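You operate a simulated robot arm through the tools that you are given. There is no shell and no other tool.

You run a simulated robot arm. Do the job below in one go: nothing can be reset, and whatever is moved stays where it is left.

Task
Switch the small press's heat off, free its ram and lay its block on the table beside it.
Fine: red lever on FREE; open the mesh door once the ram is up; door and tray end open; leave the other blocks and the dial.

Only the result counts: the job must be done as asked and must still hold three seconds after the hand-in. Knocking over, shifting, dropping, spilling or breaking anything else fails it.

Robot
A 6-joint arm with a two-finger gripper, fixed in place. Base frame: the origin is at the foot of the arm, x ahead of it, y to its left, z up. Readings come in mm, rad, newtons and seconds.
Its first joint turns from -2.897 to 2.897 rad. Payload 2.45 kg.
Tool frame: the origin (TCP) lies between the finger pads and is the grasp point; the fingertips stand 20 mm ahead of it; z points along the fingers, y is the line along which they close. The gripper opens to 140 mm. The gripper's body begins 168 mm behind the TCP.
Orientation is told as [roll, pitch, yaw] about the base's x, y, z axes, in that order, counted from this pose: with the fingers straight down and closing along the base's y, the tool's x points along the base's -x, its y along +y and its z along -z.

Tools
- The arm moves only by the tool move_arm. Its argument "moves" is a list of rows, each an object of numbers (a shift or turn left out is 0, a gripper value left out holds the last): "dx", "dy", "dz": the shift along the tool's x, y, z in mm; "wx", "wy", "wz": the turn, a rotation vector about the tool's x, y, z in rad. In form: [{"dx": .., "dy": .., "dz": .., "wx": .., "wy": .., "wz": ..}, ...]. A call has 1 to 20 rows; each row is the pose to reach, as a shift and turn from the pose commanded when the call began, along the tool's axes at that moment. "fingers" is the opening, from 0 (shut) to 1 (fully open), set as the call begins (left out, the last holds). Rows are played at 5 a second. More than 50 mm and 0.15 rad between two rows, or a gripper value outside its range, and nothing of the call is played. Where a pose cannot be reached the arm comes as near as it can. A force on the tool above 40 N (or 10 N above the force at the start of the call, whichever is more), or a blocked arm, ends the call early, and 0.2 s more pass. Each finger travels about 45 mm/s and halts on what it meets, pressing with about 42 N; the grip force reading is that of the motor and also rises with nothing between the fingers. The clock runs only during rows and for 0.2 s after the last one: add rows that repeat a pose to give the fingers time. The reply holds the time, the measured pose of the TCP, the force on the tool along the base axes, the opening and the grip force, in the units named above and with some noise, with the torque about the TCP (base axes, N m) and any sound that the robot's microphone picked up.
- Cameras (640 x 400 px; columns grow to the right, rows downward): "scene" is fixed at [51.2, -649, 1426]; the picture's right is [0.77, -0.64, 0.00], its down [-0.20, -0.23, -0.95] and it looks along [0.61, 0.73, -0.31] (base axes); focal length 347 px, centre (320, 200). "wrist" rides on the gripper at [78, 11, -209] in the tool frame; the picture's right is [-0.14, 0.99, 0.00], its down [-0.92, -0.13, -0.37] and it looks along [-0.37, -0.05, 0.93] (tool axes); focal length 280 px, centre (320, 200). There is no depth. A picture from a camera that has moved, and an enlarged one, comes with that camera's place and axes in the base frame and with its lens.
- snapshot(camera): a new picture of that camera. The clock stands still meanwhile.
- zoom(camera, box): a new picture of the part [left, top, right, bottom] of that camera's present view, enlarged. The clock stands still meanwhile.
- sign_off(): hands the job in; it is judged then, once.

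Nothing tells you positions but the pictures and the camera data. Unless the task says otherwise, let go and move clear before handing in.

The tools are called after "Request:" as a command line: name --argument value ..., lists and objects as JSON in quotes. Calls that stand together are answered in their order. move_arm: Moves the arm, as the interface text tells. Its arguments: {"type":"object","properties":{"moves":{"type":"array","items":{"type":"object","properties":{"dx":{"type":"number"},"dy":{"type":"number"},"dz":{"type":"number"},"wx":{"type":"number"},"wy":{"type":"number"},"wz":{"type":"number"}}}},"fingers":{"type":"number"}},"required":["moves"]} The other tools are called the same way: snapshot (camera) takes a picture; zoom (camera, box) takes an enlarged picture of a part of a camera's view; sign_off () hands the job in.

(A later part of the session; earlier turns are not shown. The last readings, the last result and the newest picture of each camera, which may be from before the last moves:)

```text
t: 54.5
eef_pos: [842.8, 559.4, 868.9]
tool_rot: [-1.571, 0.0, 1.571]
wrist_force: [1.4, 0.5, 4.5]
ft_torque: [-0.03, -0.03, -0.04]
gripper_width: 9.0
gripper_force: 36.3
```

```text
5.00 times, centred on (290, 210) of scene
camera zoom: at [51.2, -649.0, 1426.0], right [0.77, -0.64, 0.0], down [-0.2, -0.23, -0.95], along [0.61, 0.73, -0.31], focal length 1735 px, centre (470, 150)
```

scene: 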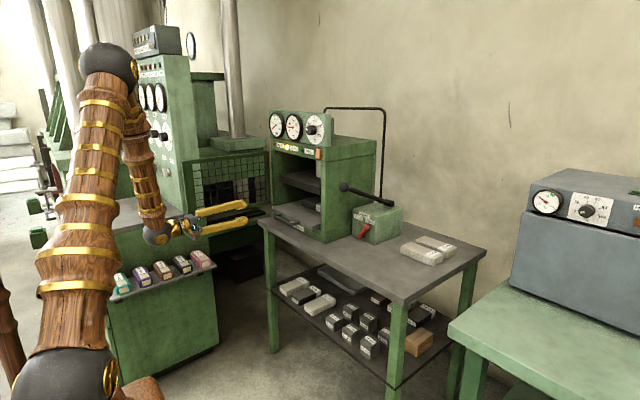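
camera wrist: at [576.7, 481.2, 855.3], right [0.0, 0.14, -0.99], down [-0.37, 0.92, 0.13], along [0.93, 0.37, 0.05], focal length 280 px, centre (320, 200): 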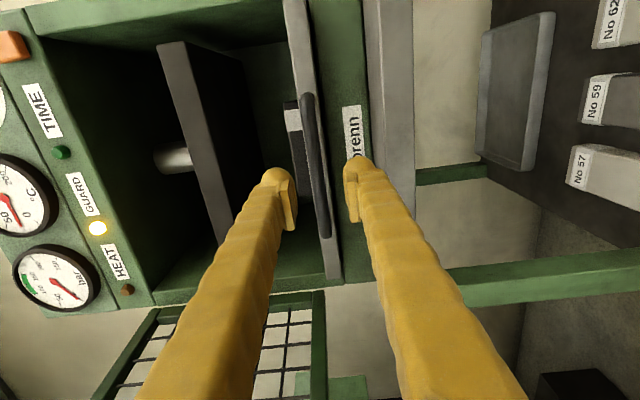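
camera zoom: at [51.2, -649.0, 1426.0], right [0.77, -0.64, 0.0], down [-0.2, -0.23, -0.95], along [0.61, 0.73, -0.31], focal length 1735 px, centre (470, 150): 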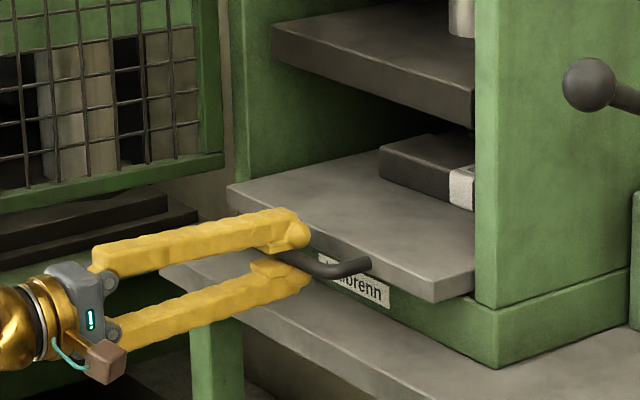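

The bar is gripped. I'll pull the tray out slowly, starting with 60 mm.

Request:
move_arm --moves '[{"dz": -5}, {"dz": -12}, {"dz": -20}, {"dz": -30}, {"dz": -40}, {"dz": -50}, {"dz": -60}]'

Request:
zoom --camera "scene" --box '[220, 150, 350, 260]'

Request:
snapshot --camera "wrist"

```text
t: 56.1
eef_pos: [782.7, 559.0, 869.3]
tool_rot: [-1.574, 0.0, 1.571]
wrist_force: [3.9, -6.5, 13.2]
ft_torque: [-0.08, -0.01, 0.26]
gripper_width: 9.2
gripper_force: 36.8
```

```text
3.64 times, centred on (285, 205) of scene
camera zoom: at [51.2, -649.0, 1426.0], right [0.77, -0.64, 0.0], down [-0.2, -0.23, -0.95], along [0.61, 0.73, -0.31], focal length 1262 px, centre (447, 182)
```

zoom: 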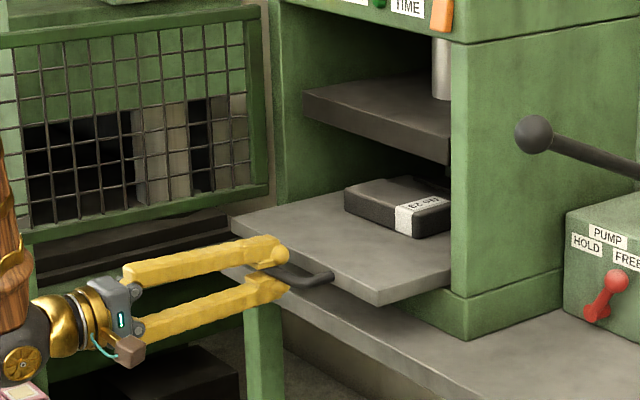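

```text
taken
camera wrist: at [573.8, 481.4, 857.8], right [0.0, 0.14, -0.99], down [-0.37, 0.92, 0.13], along [0.93, 0.36, 0.05], focal length 280 px, centre (320, 200)
```

wrist: 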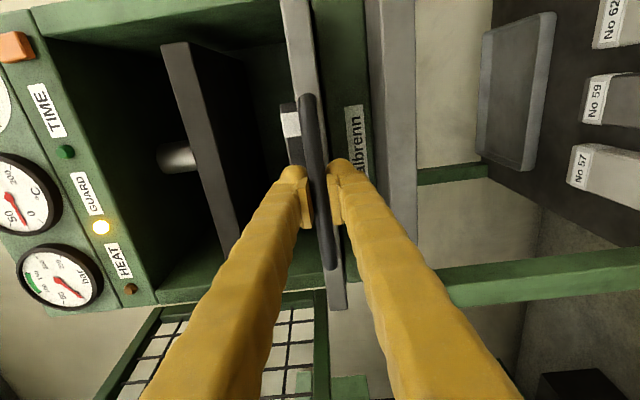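

The tray slides smoothly and the block (marked No 23) rides with it. I'll keep pulling.

Request:
move_arm --moves '[{"dz": -8}, {"dz": -17}, {"dz": -26}, {"dz": -35}, {"dz": -44}, {"dz": -53}, {"dz": -62}, {"dz": -71}, {"dz": -80}, {"dz": -90}, {"dz": -100}]'

Request:
zoom --camera "scene" --box '[200, 150, 350, 270]'

Request:
snapshot --camera "wrist"

```text
t: 58.5
eef_pos: [683.1, 558.5, 868.2]
tool_rot: [-1.571, -0.001, 1.571]
wrist_force: [2.6, -14.9, 15.0]
ft_torque: [-0.09, 0.0, -0.1]
gripper_width: 9.2
gripper_force: 37.0
```

```text
3.33 times, centred on (275, 210) of scene
camera zoom: at [51.2, -649.0, 1426.0], right [0.77, -0.64, 0.0], down [-0.2, -0.23, -0.95], along [0.61, 0.73, -0.31], focal length 1157 px, centre (470, 167)
```

zoom: 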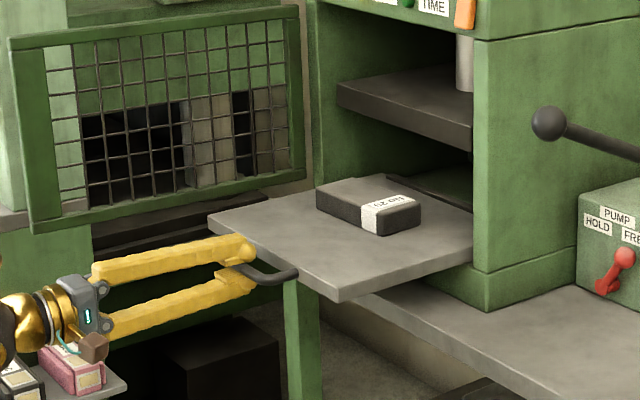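

```text
taken
camera wrist: at [473.2, 481.5, 858.0], right [0.0, 0.14, -0.99], down [-0.37, 0.92, 0.13], along [0.93, 0.37, 0.05], focal length 280 px, centre (320, 200)
```

wrist: 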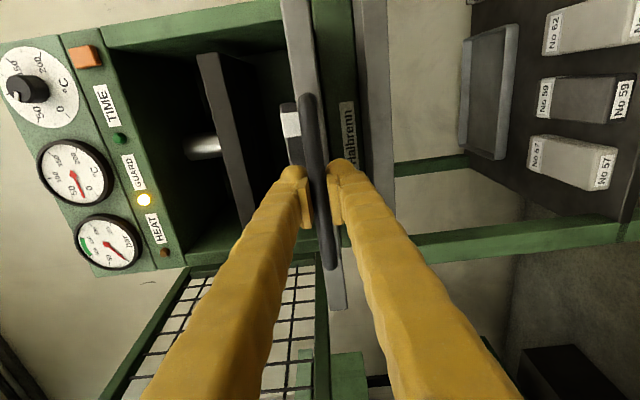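

The tray is out 160 mm and the block is nearly clear of the press. I'll zoom in on it to see how much of the tray remains inside and measure the block.

Request:
zoom --camera "scene" --box '[250, 180, 330, 240]'

```text
6.67 times, centred on (290, 210) of scene
camera zoom: at [51.2, -649.0, 1426.0], right [0.77, -0.64, 0.0], down [-0.2, -0.23, -0.95], along [0.61, 0.73, -0.31], focal length 2313 px, centre (520, 133)
```

zoom: 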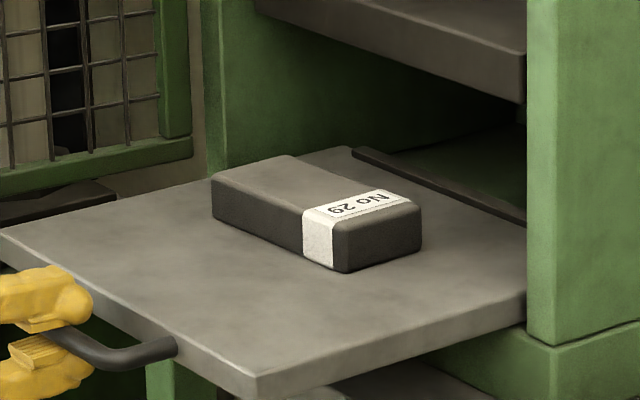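

The block (about 75 × 145 × 35 mm) must be gripped across its 75 mm side, so it needs to come further out for the gripper body to clear the panel. The tray is guided and not tipping, so I'll pull another 85 mm gently.

Request:
move_arm --moves '[{"dz": -7}, {"dz": -14}, {"dz": -21}, {"dz": -28}, {"dz": -35}, {"dz": -42}, {"dz": -49}, {"dz": -56}, {"dz": -63}, {"dz": -70}, {"dz": -78}, {"dz": -85}]'

Request:
zoom --camera "scene" --box '[200, 150, 350, 270]'

Request:
snapshot --camera "scene"

```text
t: 60.5
eef_pos: [622.9, 559.4, 869.8]
tool_rot: [-1.572, -0.003, 1.571]
wrist_force: [3.2, -1.8, -0.8]
ft_torque: [-0.14, 0.02, 0.07]
gripper_width: 9.4
gripper_force: 37.1
stopped in row 9: the force on the tool passed its limit at 46 N (the readings are from after the stop); the commanded pose is now the measured one
```

```text
3.33 times, centred on (275, 210) of scene
camera zoom: at [51.2, -649.0, 1426.0], right [0.77, -0.64, 0.0], down [-0.2, -0.23, -0.95], along [0.61, 0.73, -0.31], focal length 1157 px, centre (470, 167)
```

zoom: 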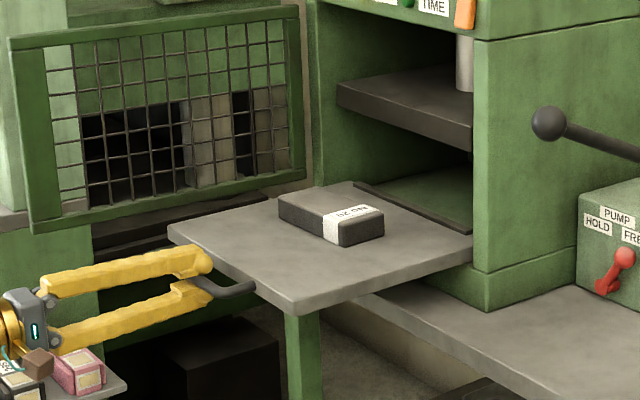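

```text
taken
```

scene: 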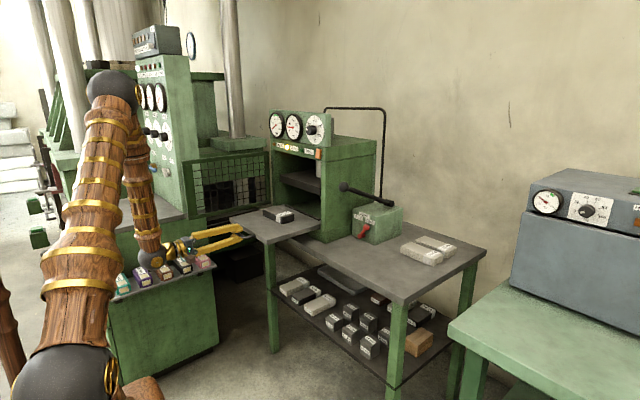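

The tray has reached its end stop at 220 mm and stays level. I'll release the handle, back away, then rise and turn the tool down over the block.

Request:
move_arm --fingers 0.3 --moves '[{"dz": 0}, {"dz": 0}, {"dz": 0}, {"dz": -10}, {"dz": -35}, {"dz": -65}]'

Request:
zoom --camera "scene" --box '[200, 150, 350, 270]'

```text
t: 62.0
eef_pos: [557.1, 558.9, 868.4]
tool_rot: [-1.573, -0.001, 1.571]
wrist_force: [0.7, 0.4, 0.7]
ft_torque: [-0.02, 0.01, -0.05]
gripper_width: 42.0
gripper_force: 0.0
```

```text
3.33 times, centred on (275, 210) of scene
camera zoom: at [51.2, -649.0, 1426.0], right [0.77, -0.64, 0.0], down [-0.2, -0.23, -0.95], along [0.61, 0.73, -0.31], focal length 1157 px, centre (470, 167)
```

zoom: 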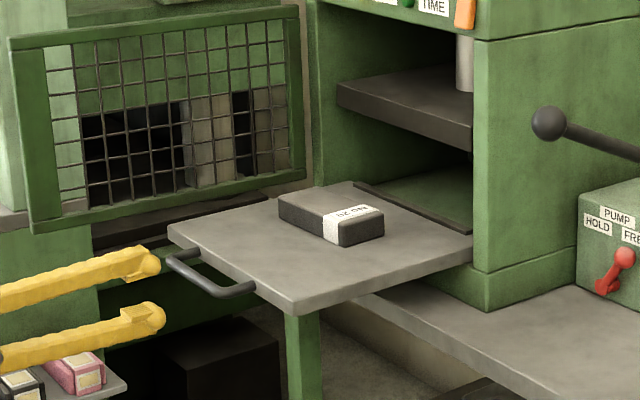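

The tray stays out by itself. Now I'll rise and turn the tool to point down with its fingers closing along x.

Request:
move_arm --fingers 1.0 --moves '[{"dy": -35, "wx": -0.1}, {"dy": -75, "wx": -0.22}, {"dy": -115, "wx": -0.35}, {"dy": -155, "wx": -0.48}, {"dy": -195, "wx": -0.61}, {"dy": -230, "dz": 10, "wx": -0.74}, {"dy": -260, "dz": 30, "wx": -0.87}, {"dy": -280, "dz": 60, "wx": -1.0}, {"dy": -290, "dz": 90, "wx": -1.13}, {"dy": -290, "dz": 120, "wx": -1.26}, {"dy": -290, "dz": 150, "wx": -1.39}, {"dy": -290, "dz": 170, "wx": -1.5}, {"dy": -290, "dz": 183, "wx": -1.571}]'

Request:
snapshot --camera "wrist"

Request:
snapshot --camera "scene"

```text
t: 64.8
eef_pos: [740.4, 558.3, 1160.4]
tool_rot: [0.0, -0.001, 1.569]
wrist_force: [-0.5, 0.3, 0.0]
ft_torque: [0.02, -0.07, 0.01]
gripper_width: 139.7
gripper_force: 0.1
```

```text
taken
camera wrist: at [729.8, 481.1, 1368.7], right [-0.99, 0.14, 0.0], down [0.13, 0.92, 0.37], along [0.05, 0.37, -0.93], focal length 280 px, centre (320, 200)
```

wrist: 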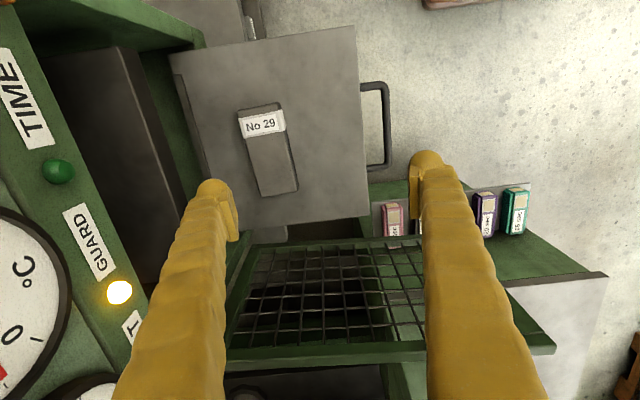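

```text
taken
```

scene: 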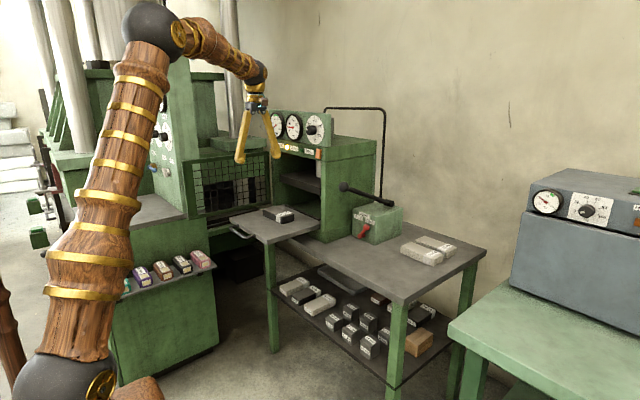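

I have a clear top view of the block "No 29" on the tray. I'll zoom in to measure its corners.

Request:
zoom --camera "wrist" --box '[160, 20, 400, 250]'

```text
1.74 times, centred on (280, 135) of wrist
camera zoom: at [729.8, 481.1, 1368.7], right [-0.99, 0.14, 0.0], down [0.13, 0.92, 0.37], along [0.05, 0.37, -0.93], focal length 488 px, centre (390, 313)
```

zoom: 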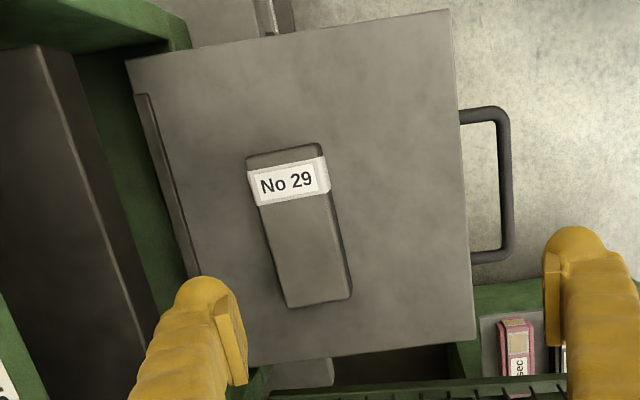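

The block measures about 68 × 148 × 35 mm, centred at (825, 570), at the very edge of the arm's straight-down reach. I'll first draw it about 75 mm towards me along the tray, using closed, tilted fingers behind it. First: close, tilt and come above the block.

Request:
move_arm --fingers 0.0 --moves '[{"wx": 0.05}, {"wx": 0.1}, {"wx": 0.2}, {"wx": 0.3}, {"dx": -3, "dy": -10, "dz": 20, "wx": 0.4}, {"dx": -6, "dy": -20, "dz": 50, "wx": 0.48}, {"dx": -9, "dy": -35, "dz": 85, "wx": 0.523}, {"dx": -12, "dy": -45, "dz": 115, "wx": 0.523}, {"dx": -12, "dy": -50, "dz": 140, "wx": 0.523}]'

Request:
snapshot --camera "wrist"

Request:
zoom --camera "scene" --box '[200, 120, 360, 250]'

```text
t: 66.8
eef_pos: [790.7, 572.2, 1021.4]
tool_rot: [-0.525, -0.002, 1.571]
wrist_force: [-0.6, 1.3, 0.2]
ft_torque: [0.02, -0.01, 0.0]
gripper_width: 0.0
gripper_force: 30.1
```

```text
taken
camera wrist: at [676.2, 492.7, 1195.2], right [-0.86, 0.14, -0.5], down [-0.07, 0.92, 0.38], along [0.51, 0.37, -0.78], focal length 280 px, centre (320, 200)
```

wrist: 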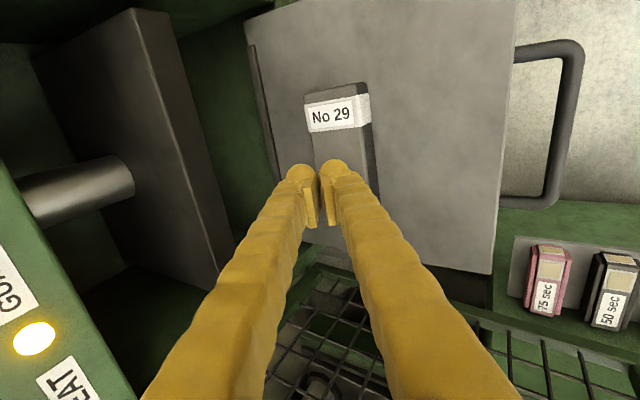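

```text
3.08 times, centred on (280, 185) of scene
camera zoom: at [51.2, -649.0, 1426.0], right [0.77, -0.64, 0.0], down [-0.2, -0.23, -0.95], along [0.61, 0.73, -0.31], focal length 1068 px, centre (443, 246)
```

zoom: 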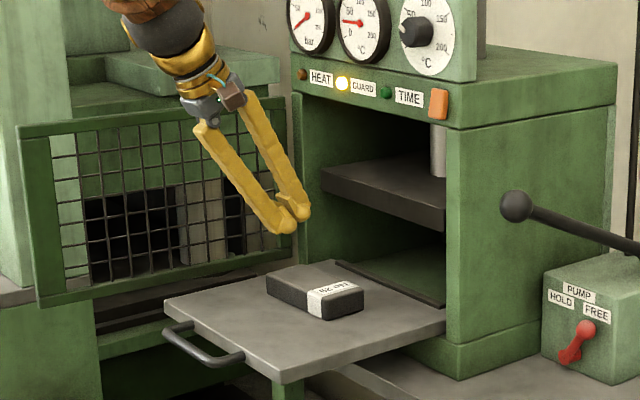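

I'm above the block and tilted. Next I'll move over behind its back edge (x≈861), staying above it.

Request:
move_arm --moves '[{"dx": 0.5, "dy": -20.5, "dz": 34.7}, {"dx": 1, "dy": -41, "dz": 69.4}, {"dx": 1, "dy": -61.5, "dz": 104.1}]'

Request:
zoom --camera "scene" --box '[230, 150, 340, 250]'

Request:
snapshot --camera "wrist"

```text
t: 67.5
eef_pos: [896.1, 571.3, 962.2]
tool_rot: [-0.525, -0.002, 1.571]
wrist_force: [-0.3, -0.4, 1.1]
ft_torque: [0.03, 0.03, 0.03]
gripper_width: 0.3
gripper_force: 29.9
```

```text
4.00 times, centred on (285, 200) of scene
camera zoom: at [51.2, -649.0, 1426.0], right [0.77, -0.64, 0.0], down [-0.2, -0.23, -0.95], along [0.61, 0.73, -0.31], focal length 1388 px, centre (460, 200)
```

zoom: 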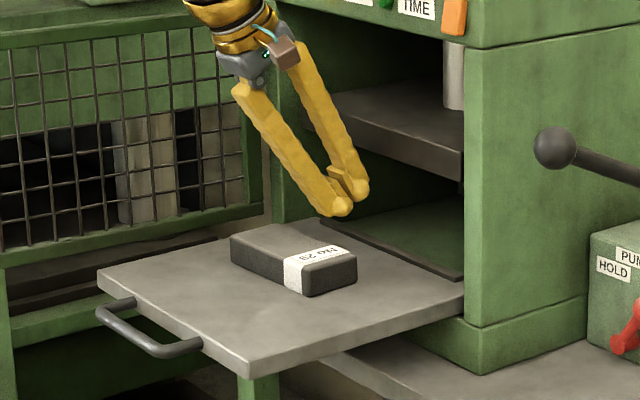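

```text
taken
camera wrist: at [781.4, 492.2, 1136.9], right [-0.86, 0.14, -0.5], down [-0.07, 0.92, 0.38], along [0.51, 0.37, -0.78], focal length 280 px, centre (320, 200)
```

wrist: 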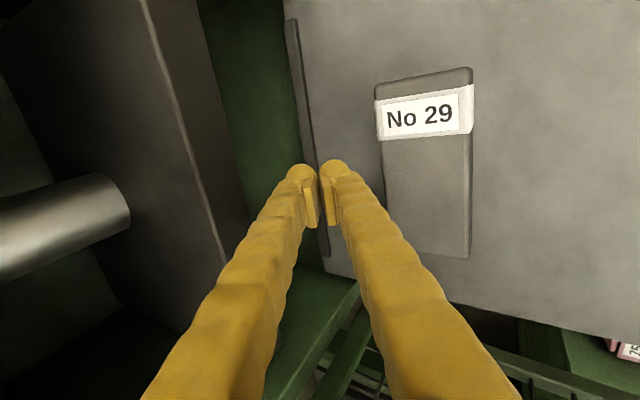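

The tips are behind the block's back edge. I'll lower them to just above the tray.

Request:
move_arm --moves '[{"dy": 7.5, "dz": 13}, {"dy": 15, "dz": 26}, {"dy": 22, "dz": 38}]'

Request:
zoom --camera "scene" --box '[230, 150, 340, 250]'

Request:
snapshot --camera "wrist"

```text
t: 68.3
eef_pos: [895.8, 569.9, 914.9]
tool_rot: [-0.524, 0.0, 1.57]
wrist_force: [-0.3, -0.7, 0.4]
ft_torque: [0.02, -0.03, -0.01]
gripper_width: 0.0
gripper_force: 29.1
```

```text
4.00 times, centred on (285, 200) of scene
camera zoom: at [51.2, -649.0, 1426.0], right [0.77, -0.64, 0.0], down [-0.2, -0.23, -0.95], along [0.61, 0.73, -0.31], focal length 1388 px, centre (460, 200)
```

zoom: 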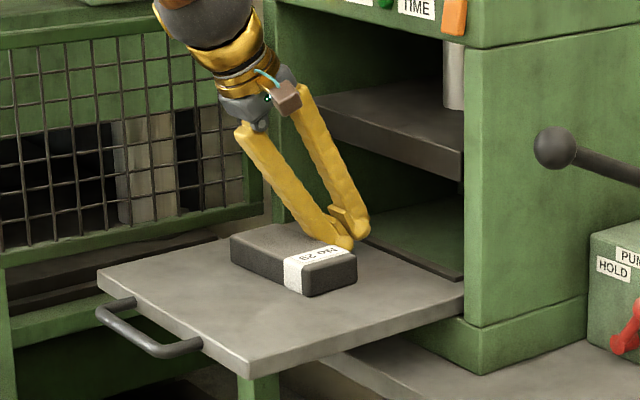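

```text
taken
camera wrist: at [781.9, 492.5, 1091.2], right [-0.86, 0.14, -0.5], down [-0.07, 0.92, 0.38], along [0.51, 0.37, -0.78], focal length 280 px, centre (320, 200)
```

wrist: 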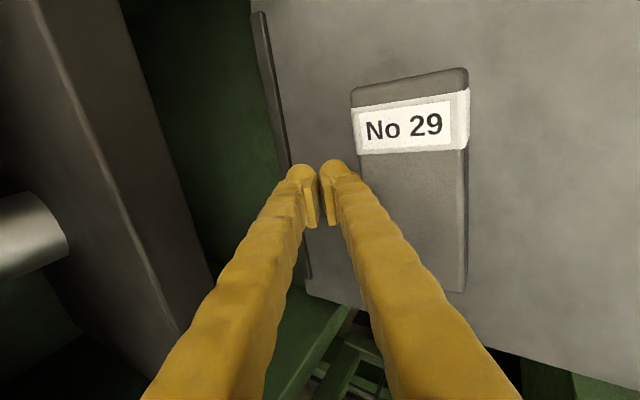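

No contact yet. I'll draw the block slowly towards the front of the tray.

Request:
move_arm --moves '[{"dy": 6.1, "dz": -3.5}, {"dy": 12.1, "dz": -7}, {"dy": 18.2, "dz": -10.5}, {"dy": 25.1, "dz": -14.5}, {"dy": 32, "dz": -18.5}, {"dy": 39, "dz": -22.5}, {"dy": 45.9, "dz": -26.5}, {"dy": 52.8, "dz": -30.5}, {"dy": 59.8, "dz": -34.5}, {"dy": 66.7, "dz": -38.5}, {"dy": 73.6, "dz": -42.5}]'

Request:
zoom --camera "scene" --box '[230, 150, 340, 250]'

Request:
snapshot --camera "wrist"

```text
t: 70.8
eef_pos: [810.5, 571.9, 916.5]
tool_rot: [-0.525, -0.002, 1.569]
wrist_force: [1.9, 0.6, 2.8]
ft_torque: [-0.02, 0.04, 0.0]
gripper_width: 0.0
gripper_force: 28.7
```

```text
4.00 times, centred on (285, 200) of scene
camera zoom: at [51.2, -649.0, 1426.0], right [0.77, -0.64, 0.0], down [-0.2, -0.23, -0.95], along [0.61, 0.73, -0.31], focal length 1388 px, centre (460, 200)
```

zoom: 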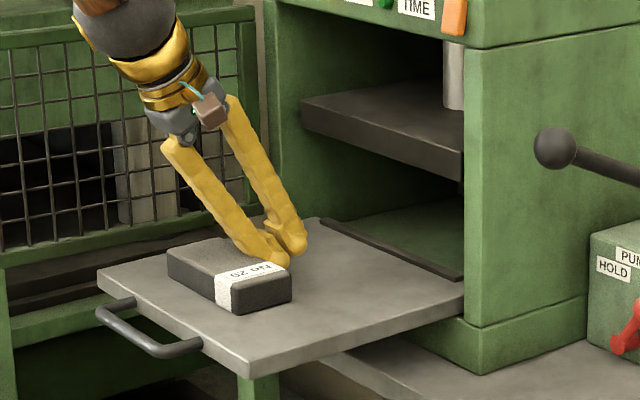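

```text
taken
camera wrist: at [696.8, 492.9, 1091.6], right [-0.86, 0.14, -0.5], down [-0.07, 0.92, 0.38], along [0.51, 0.37, -0.78], focal length 280 px, centre (320, 200)
```

wrist: 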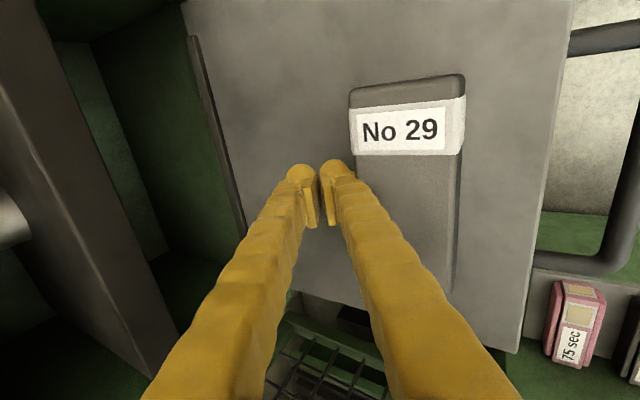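

The block slid about 75 mm forward with only a slight turn. I'll lift away, straighten the tool to vertical with open fingers, and measure it again.

Request:
move_arm --moves '[{"dy": -6.9, "dz": 4}, {"dy": -29.4, "dz": -35}, {"dy": -51.9, "dz": -74}, {"dy": -67.5, "dz": -117}, {"dy": -72.7, "dz": -160, "wx": -0.1}, {"dy": -67.9, "dz": -197.5, "wx": -0.22}, {"dy": -64.2, "dz": -211.2, "wx": -0.35}, {"dy": -64.2, "dz": -211.2, "wx": -0.45}, {"dy": -64.2, "dz": -211.2, "wx": -0.523}]'

Request:
move_arm --fingers 0.9 --moves '[{"dz": 0}, {"dz": 0}, {"dz": 0}, {"dz": 0}, {"dz": 0}, {"dz": 0}, {"dz": 0}]'

Request:
zoom --camera "wrist" --box '[160, 20, 480, 220]'

Request:
snapshot --camera "scene"

```text
t: 72.8
eef_pos: [760.8, 570.1, 1130.3]
tool_rot: [-0.001, -0.002, 1.571]
wrist_force: [-0.6, -0.3, -0.3]
ft_torque: [-0.01, -0.01, -0.01]
gripper_width: 0.0
gripper_force: 29.7
```

```text
t: 74.3
eef_pos: [760.8, 570.2, 1130.4]
tool_rot: [-0.002, -0.002, 1.57]
wrist_force: [-0.7, -0.1, -0.3]
ft_torque: [0.0, 0.0, -0.02]
gripper_width: 126.0
gripper_force: 0.1
```

```text
2.00 times, centred on (320, 120) of wrist
camera zoom: at [749.7, 492.0, 1339.8], right [-0.99, 0.14, 0.0], down [0.13, 0.92, 0.37], along [0.05, 0.37, -0.93], focal length 561 px, centre (320, 360)
```

zoom: 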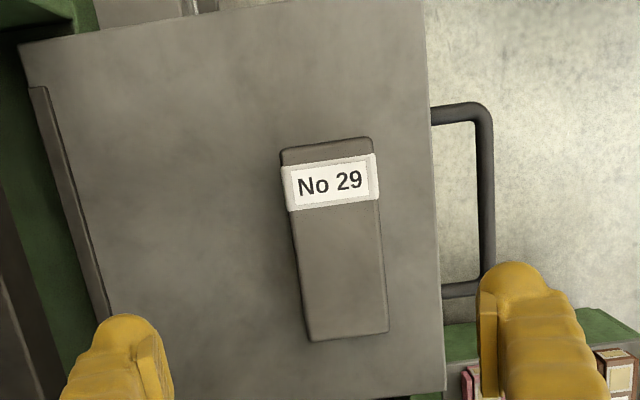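

```text
taken
```

scene: 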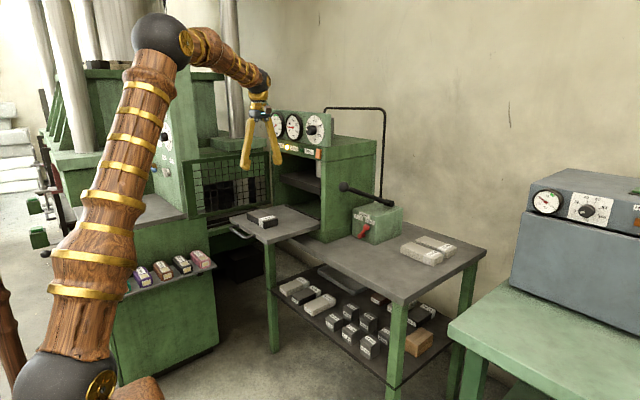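

The block is now square at centre (746, 572), comfortably within reach. I'll descend over it with the fingers either side.

Request:
move_arm --fingers 0.75 --moves '[{"dx": -1, "dy": 7, "dz": 40}, {"dx": -2.3, "dy": 14.8, "dz": 80}, {"dx": -2.3, "dy": 14.8, "dz": 120}, {"dx": -2.3, "dy": 14.8, "dz": 160}, {"dx": -2.3, "dy": 14.8, "dz": 185}]'

Request:
snapshot --camera "wrist"

Request:
zoom --camera "scene" --box '[210, 150, 320, 250]'

```text
t: 75.5
eef_pos: [746.7, 573.7, 945.9]
tool_rot: [-0.001, -0.002, 1.571]
wrist_force: [-0.4, -0.6, 0.9]
ft_torque: [0.01, 0.0, -0.04]
gripper_width: 105.1
gripper_force: 0.1
```

```text
taken
camera wrist: at [735.5, 494.5, 1154.6], right [-0.99, 0.14, 0.0], down [0.13, 0.92, 0.37], along [0.05, 0.37, -0.93], focal length 280 px, centre (320, 200)
```

wrist: 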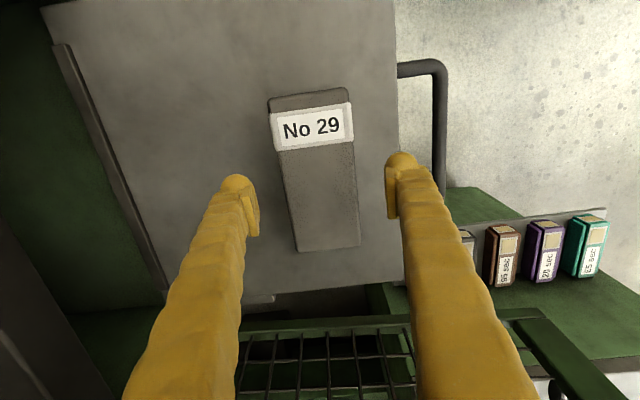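

```text
4.00 times, centred on (265, 200) of scene
camera zoom: at [51.2, -649.0, 1426.0], right [0.77, -0.64, 0.0], down [-0.2, -0.23, -0.95], along [0.61, 0.73, -0.31], focal length 1388 px, centre (540, 200)
```

zoom: 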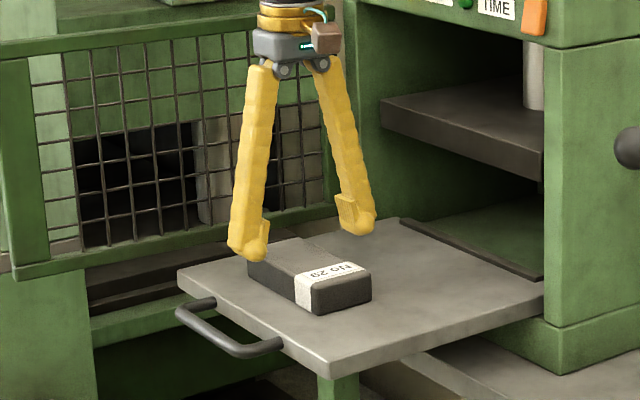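

The fingers straddle the block symmetrically. I'll go down to grasp height (tips just above the tray) and close.

Request:
move_arm --moves '[{"dz": 15}, {"dz": 30}, {"dz": 40}, {"dz": 46}]'

Request:
zoom --camera "scene" --box '[220, 180, 320, 250]'

```text
t: 76.5
eef_pos: [746.2, 572.7, 899.0]
tool_rot: [-0.002, -0.002, 1.57]
wrist_force: [1.0, 0.5, 0.9]
ft_torque: [0.02, 0.03, -0.03]
gripper_width: 104.9
gripper_force: 0.1
```

```text
5.71 times, centred on (270, 215) of scene
camera zoom: at [51.2, -649.0, 1426.0], right [0.77, -0.64, 0.0], down [-0.2, -0.23, -0.95], along [0.61, 0.73, -0.31], focal length 1983 px, centre (606, 114)
```

zoom: 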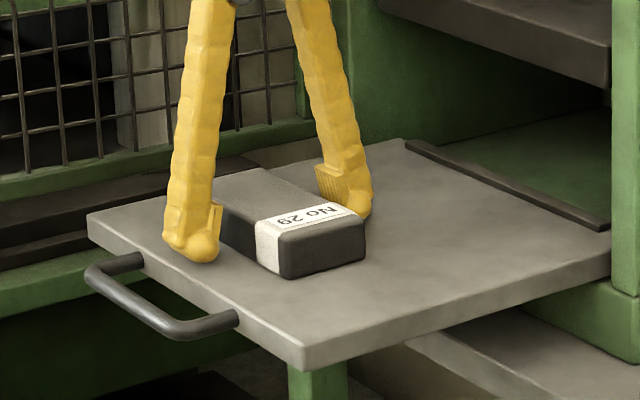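

Tips are just above the tray, on both sides of the block. Closing.

Request:
move_arm --fingers 0.0 --moves '[{"dz": 0}, {"dz": 0}, {"dz": 0}, {"dz": 0}, {"dz": 0}]'

Request:
zoom --camera "scene" --box '[220, 180, 320, 250]'

Request:
snapshot --camera "wrist"

```text
t: 77.8
eef_pos: [745.5, 573.1, 898.8]
tool_rot: [-0.001, 0.0, 1.571]
wrist_force: [-0.1, 0.1, 2.2]
ft_torque: [-0.04, 0.0, -0.02]
gripper_width: 68.7
gripper_force: 41.5
```

```text
5.71 times, centred on (270, 215) of scene
camera zoom: at [51.2, -649.0, 1426.0], right [0.77, -0.64, 0.0], down [-0.2, -0.23, -0.95], along [0.61, 0.73, -0.31], focal length 1983 px, centre (606, 114)
```

zoom: 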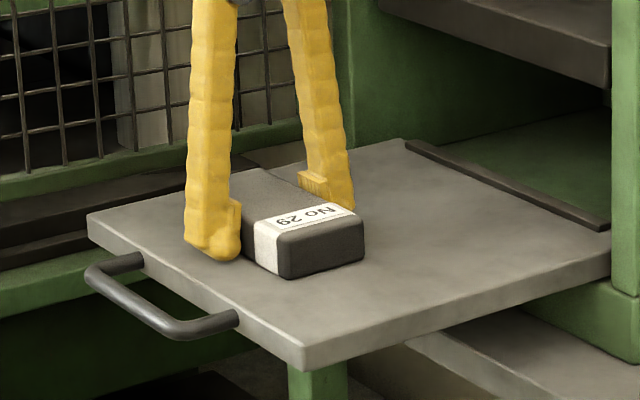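

```text
taken
camera wrist: at [735.0, 494.6, 1108.3], right [-0.99, 0.14, 0.0], down [0.13, 0.92, 0.37], along [0.05, 0.37, -0.93], focal length 280 px, centre (320, 200)
```

wrist: 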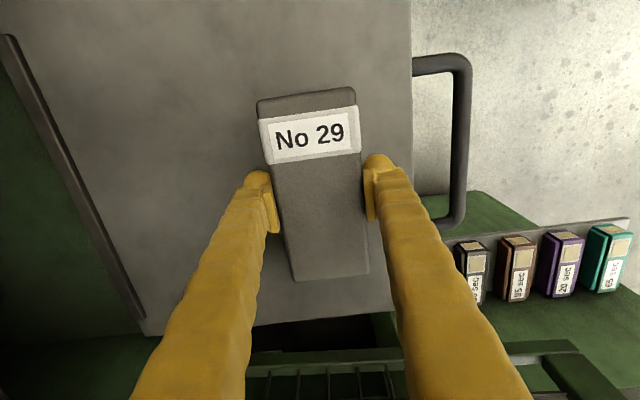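

Gripped at 68.7 mm with full force. I'll lift slowly and check.

Request:
move_arm --moves '[{"dz": -5}, {"dz": -12}, {"dz": -22}, {"dz": -35}, {"dz": -50}, {"dz": -65}, {"dz": -80}]'

Request:
zoom --camera "scene" --box '[210, 150, 320, 250]'

Request:
snapshot --camera "wrist"

```text
t: 79.3
eef_pos: [746.0, 574.4, 980.2]
tool_rot: [0.001, -0.001, 1.57]
wrist_force: [-0.4, -0.6, -4.3]
ft_torque: [0.02, 0.01, -0.01]
gripper_width: 68.9
gripper_force: 42.4
```

```text
4.00 times, centred on (265, 200) of scene
camera zoom: at [51.2, -649.0, 1426.0], right [0.77, -0.64, 0.0], down [-0.2, -0.23, -0.95], along [0.61, 0.73, -0.31], focal length 1388 px, centre (540, 200)
```

zoom: 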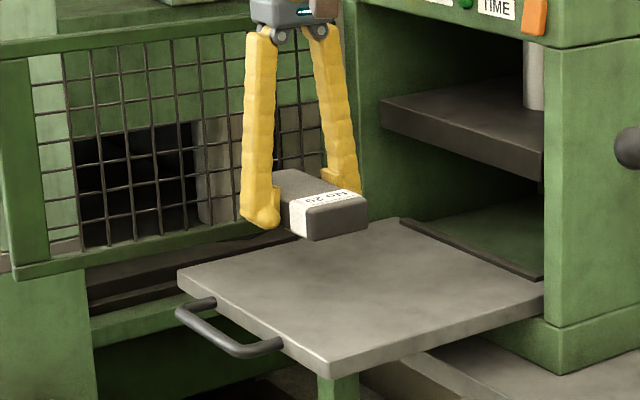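

```text
taken
camera wrist: at [735.1, 494.6, 1189.0], right [-0.99, 0.14, 0.0], down [0.13, 0.92, 0.37], along [0.05, 0.37, -0.93], focal length 280 px, centre (320, 200)
```

wrist: 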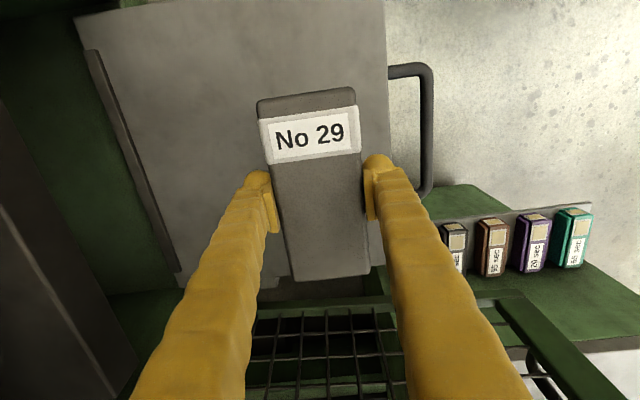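

The block is held securely (about 4 N weight). I'll carry it along in front of the table, away from the pump handle, towards y≈110.

Request:
move_arm --moves '[{"dx": 15, "dz": -5}, {"dx": 40, "dz": -12}, {"dx": 70, "dy": 3, "dz": -20}, {"dx": 100, "dy": 5, "dz": -20}, {"dx": 130, "dy": 8, "dz": -20}, {"dx": 160, "dy": 11, "dz": -20}, {"dx": 190, "dy": 11, "dz": -20}, {"dx": 220, "dy": 11, "dz": -20}, {"dx": 250, "dy": 11, "dz": -20}, {"dx": 280, "dy": 11, "dz": -20}, {"dx": 310, "dy": 11, "dz": -20}, {"dx": 340, "dy": 11, "dz": -20}, {"dx": 370, "dy": 11, "dz": -20}, {"dx": 400, "dy": 11, "dz": -20}, {"dx": 430, "dy": 11, "dz": -20}, {"dx": 450, "dy": 11, "dz": -20}, {"dx": 464, "dy": 11, "dz": -20}]'

Request:
snapshot --camera "scene"

Request:
snapshot --camera "wrist"

```text
t: 83.0
eef_pos: [734.7, 107.9, 997.8]
tool_rot: [-0.001, -0.002, 1.57]
wrist_force: [0.7, -0.3, -4.5]
ft_torque: [0.01, 0.0, -0.01]
gripper_width: 69.0
gripper_force: 41.7
```

```text
taken
```

scene: 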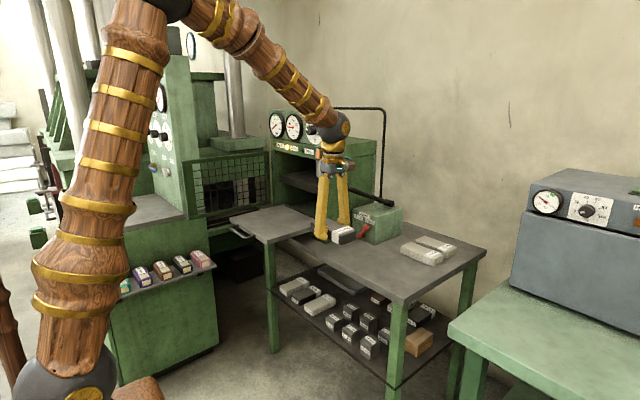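

```text
taken
camera wrist: at [723.8, 29.7, 1207.9], right [-0.99, 0.14, 0.0], down [0.13, 0.92, 0.37], along [0.05, 0.37, -0.93], focal length 280 px, centre (320, 200)
```

wrist: 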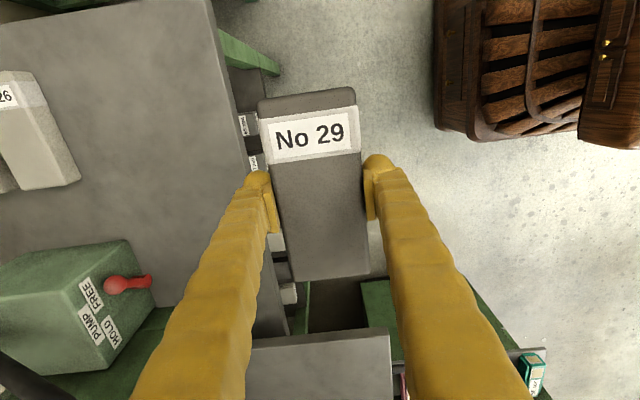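

The block is in front of the free stretch of table. I'll move it forward over the table to x≈900, clear of the pump handle and the other blocks.

Request:
move_arm --moves '[{"dy": -20, "dz": 5}, {"dy": -48, "dz": 15}, {"dy": -76, "dz": 25}, {"dy": -104, "dz": 35}, {"dy": -132, "dz": 45}, {"dy": -152, "dz": 55}, {"dy": -165, "dz": 60}]'

Request:
zoom --camera "scene" --box '[290, 130, 490, 310]'

Request:
snapshot --camera "wrist"

```text
t: 84.5
eef_pos: [899.5, 109.7, 937.7]
tool_rot: [-0.002, -0.001, 1.57]
wrist_force: [0.3, 0.5, -3.6]
ft_torque: [0.05, -0.04, 0.01]
gripper_width: 68.9
gripper_force: 42.1
```

```text
2.22 times, centred on (390, 220) of scene
camera zoom: at [51.2, -649.0, 1426.0], right [0.77, -0.64, 0.0], down [-0.2, -0.23, -0.95], along [0.61, 0.73, -0.31], focal length 771 px, centre (164, 156)
```

zoom: 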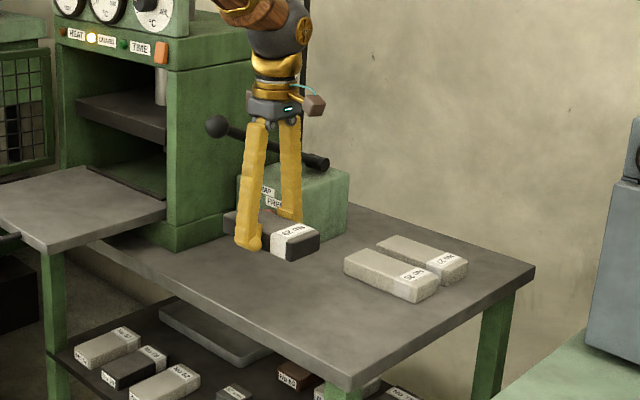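

```text
taken
camera wrist: at [889.0, 30.6, 1148.3], right [-0.99, 0.14, 0.0], down [0.13, 0.92, 0.37], along [0.05, 0.37, -0.93], focal length 280 px, centre (320, 200)
```

wrist: 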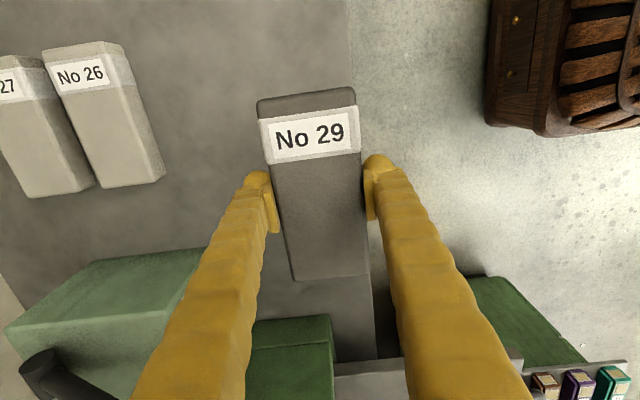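

The front edge of the table is at x≈854, so I'll go 30 mm further in before lowering, then descend most of the way.

Request:
move_arm --moves '[{"dx": 5, "dy": -15, "dz": 0}, {"dx": 8, "dy": -30, "dz": 0}, {"dx": 8, "dy": -30, "dz": 25}, {"dx": 8, "dy": -30, "dz": 50}, {"dx": 8, "dy": -30, "dz": 75}, {"dx": 8, "dy": -30, "dz": 90}]'

Request:
zoom --camera "scene" --box '[310, 190, 450, 300]'

Request:
snapshot --camera "wrist"

```text
t: 86.0
eef_pos: [929.9, 101.7, 849.2]
tool_rot: [-0.003, -0.001, 1.571]
wrist_force: [0.8, 0.0, -4.0]
ft_torque: [0.02, 0.01, -0.02]
gripper_width: 68.8
gripper_force: 41.8
```

```text
3.64 times, centred on (380, 245) of scene
camera zoom: at [51.2, -649.0, 1426.0], right [0.77, -0.64, 0.0], down [-0.2, -0.23, -0.95], along [0.61, 0.73, -0.31], focal length 1262 px, centre (102, 36)
```

zoom: 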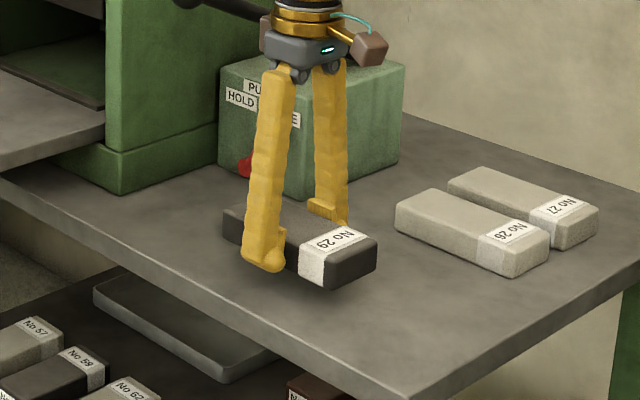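

```text
taken
camera wrist: at [919.4, 22.9, 1058.2], right [-0.99, 0.14, 0.0], down [0.13, 0.92, 0.37], along [0.05, 0.37, -0.93], focal length 280 px, centre (320, 200)
```

wrist: 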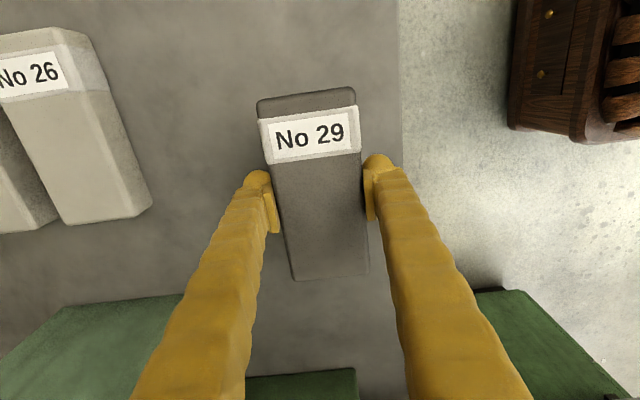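

The block hangs about 20 mm above the table. I'll lower in small steps, watching the force for touchdown.

Request:
move_arm --moves '[{"dz": 5}, {"dz": 10}, {"dz": 14}, {"dz": 16}]'

Request:
move_arm --moves '[{"dz": 1}, {"dz": 2}, {"dz": 3}, {"dz": 4}]'

Request:
zoom --camera "scene" --box '[340, 210, 420, 270]'

```text
t: 87.0
eef_pos: [930.4, 101.0, 833.0]
tool_rot: [-0.002, -0.001, 1.571]
wrist_force: [-0.4, 0.5, -2.6]
ft_torque: [0.06, -0.01, 0.02]
gripper_width: 68.9
gripper_force: 41.9
```

```text
t: 88.0
eef_pos: [930.6, 101.6, 829.6]
tool_rot: [0.0, -0.002, 1.57]
wrist_force: [0.7, -0.3, -3.7]
ft_torque: [-0.03, -0.01, 0.04]
gripper_width: 69.0
gripper_force: 42.2
```

```text
6.67 times, centred on (380, 240) of scene
camera zoom: at [51.2, -649.0, 1426.0], right [0.77, -0.64, 0.0], down [-0.2, -0.23, -0.95], along [0.61, 0.73, -0.31], focal length 2313 px, centre (-80, -67)
```

zoom: 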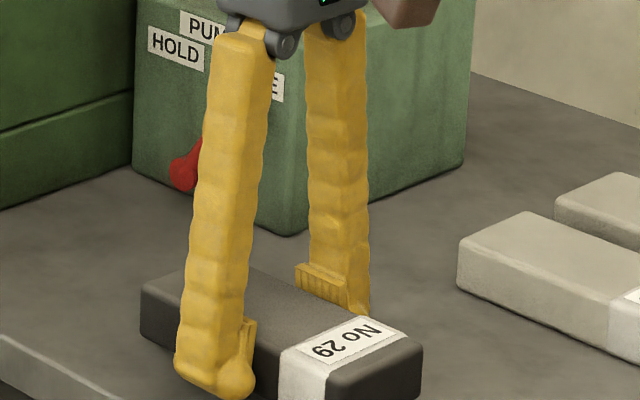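

No touchdown yet. I'll continue in 1 mm steps.

Request:
move_arm --moves '[{"dz": 1}, {"dz": 2}, {"dz": 2}]'

Request:
zoom --camera "scene" --box '[340, 220, 420, 280]'

```text
t: 88.8
eef_pos: [930.0, 100.3, 827.5]
tool_rot: [-0.001, 0.0, 1.571]
wrist_force: [0.5, 0.2, -4.3]
ft_torque: [0.01, 0.01, -0.04]
gripper_width: 68.8
gripper_force: 42.6
```

```text
6.67 times, centred on (380, 250) of scene
camera zoom: at [51.2, -649.0, 1426.0], right [0.77, -0.64, 0.0], down [-0.2, -0.23, -0.95], along [0.61, 0.73, -0.31], focal length 2313 px, centre (-80, -133)
```

zoom: 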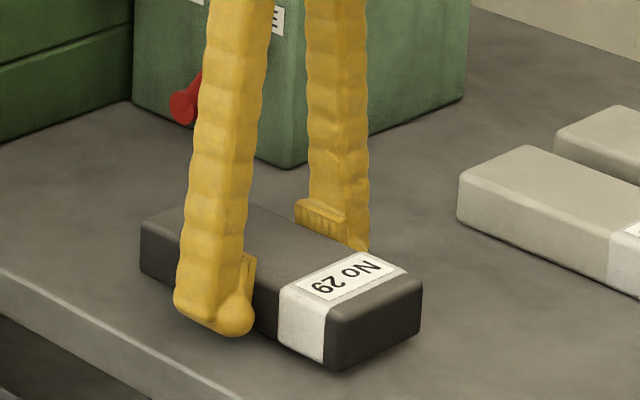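

Request:
move_arm --moves '[{"dz": 1}, {"dz": 2}, {"dz": 2}]'

Request:
move_arm --moves '[{"dz": 1}, {"dz": 2}, {"dz": 2}]'

Request:
zoom --camera "scene" --box '[340, 220, 420, 280]'

```text
t: 89.5
eef_pos: [929.3, 101.0, 824.9]
tool_rot: [0.001, -0.002, 1.571]
wrist_force: [0.0, 0.6, -4.2]
ft_torque: [-0.01, 0.02, 0.01]
gripper_width: 68.7
gripper_force: 42.0
```

```text
t: 90.3
eef_pos: [929.4, 101.5, 823.5]
tool_rot: [-0.001, 0.001, 1.57]
wrist_force: [0.2, 1.1, -3.4]
ft_torque: [0.02, 0.03, 0.0]
gripper_width: 69.0
gripper_force: 42.1
```

```text
6.67 times, centred on (380, 250) of scene
camera zoom: at [51.2, -649.0, 1426.0], right [0.77, -0.64, 0.0], down [-0.2, -0.23, -0.95], along [0.61, 0.73, -0.31], focal length 2313 px, centre (-80, -133)
```

zoom: 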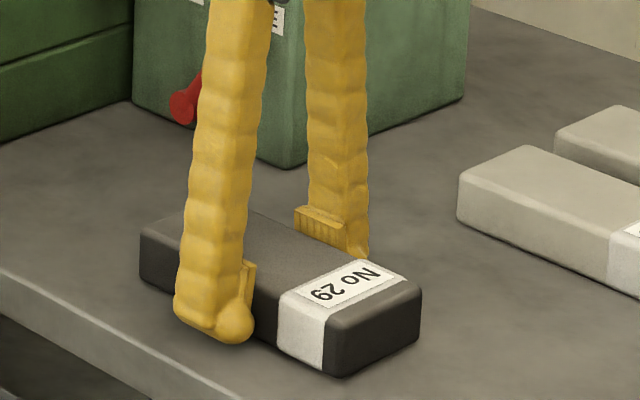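

Nearly there; the shadow is closing up. Continuing down gently.

Request:
move_arm --moves '[{"dz": 1}, {"dz": 2}, {"dz": 2}]'

Request:
move_arm --moves '[{"dz": 1}, {"dz": 1.5}, {"dz": 1.5}]'

Request:
zoom --camera "scene" --box '[350, 230, 410, 275]'

```text
t: 91.2
eef_pos: [929.9, 100.4, 821.3]
tool_rot: [0.0, -0.003, 1.571]
wrist_force: [-0.6, 0.5, -3.1]
ft_torque: [0.01, 0.01, 0.02]
gripper_width: 68.6
gripper_force: 42.2
```

```text
t: 92.0
eef_pos: [930.9, 101.1, 820.4]
tool_rot: [-0.001, -0.003, 1.572]
wrist_force: [-1.9, 0.8, 17.2]
ft_torque: [-0.24, 0.05, -0.04]
gripper_width: 69.0
gripper_force: 42.0
```

```text
8.89 times, centred on (380, 252) of scene
camera zoom: at [51.2, -649.0, 1426.0], right [0.77, -0.64, 0.0], down [-0.2, -0.23, -0.95], along [0.61, 0.73, -0.31], focal length 3084 px, centre (-213, -267)
```

zoom: 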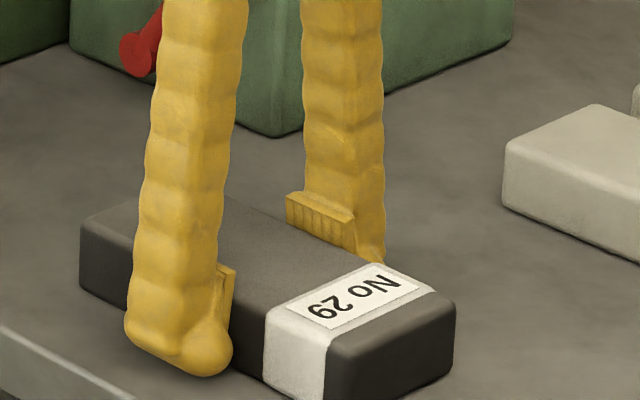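

Touchdown: 17 N upward. I'll open the fingers a little and let the block rest.

Request:
move_arm --fingers 0.66 --moves '[{"dz": -0.5}, {"dz": -1}, {"dz": -1}, {"dz": -1}]'

Request:
zoom --camera "scene" --box '[340, 220, 420, 280]'

Request:
snapshot --camera "wrist"

```text
t: 93.0
eef_pos: [929.9, 101.3, 819.4]
tool_rot: [0.0, -0.003, 1.571]
wrist_force: [0.0, 0.1, -0.4]
ft_torque: [0.01, -0.01, 0.01]
gripper_width: 92.3
gripper_force: 0.1
```

```text
6.67 times, centred on (380, 250) of scene
camera zoom: at [51.2, -649.0, 1426.0], right [0.77, -0.64, 0.0], down [-0.2, -0.23, -0.95], along [0.61, 0.73, -0.31], focal length 2313 px, centre (-80, -133)
```

zoom: 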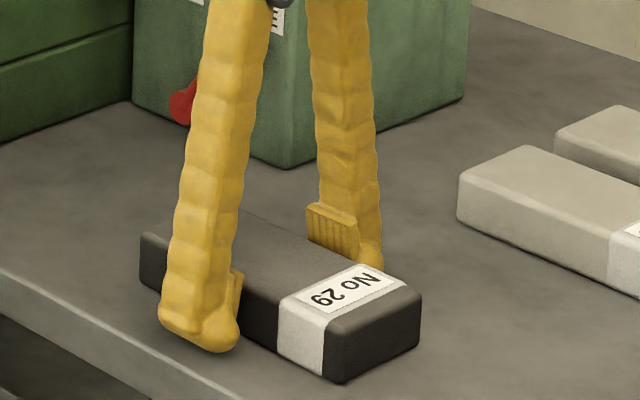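

```text
taken
camera wrist: at [919.0, 22.5, 1029.4], right [-0.99, 0.14, 0.0], down [0.13, 0.92, 0.37], along [0.05, 0.37, -0.93], focal length 280 px, centre (320, 200)
```

wrist: 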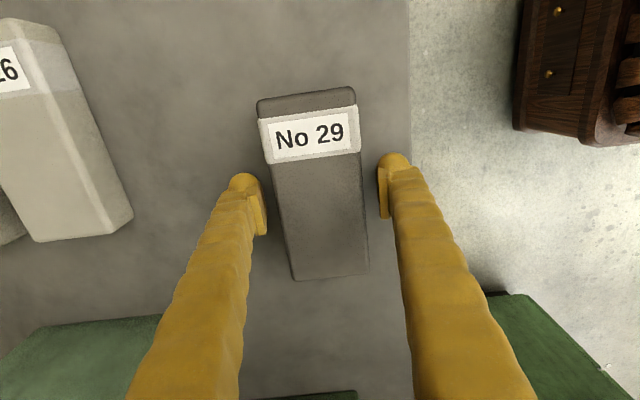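

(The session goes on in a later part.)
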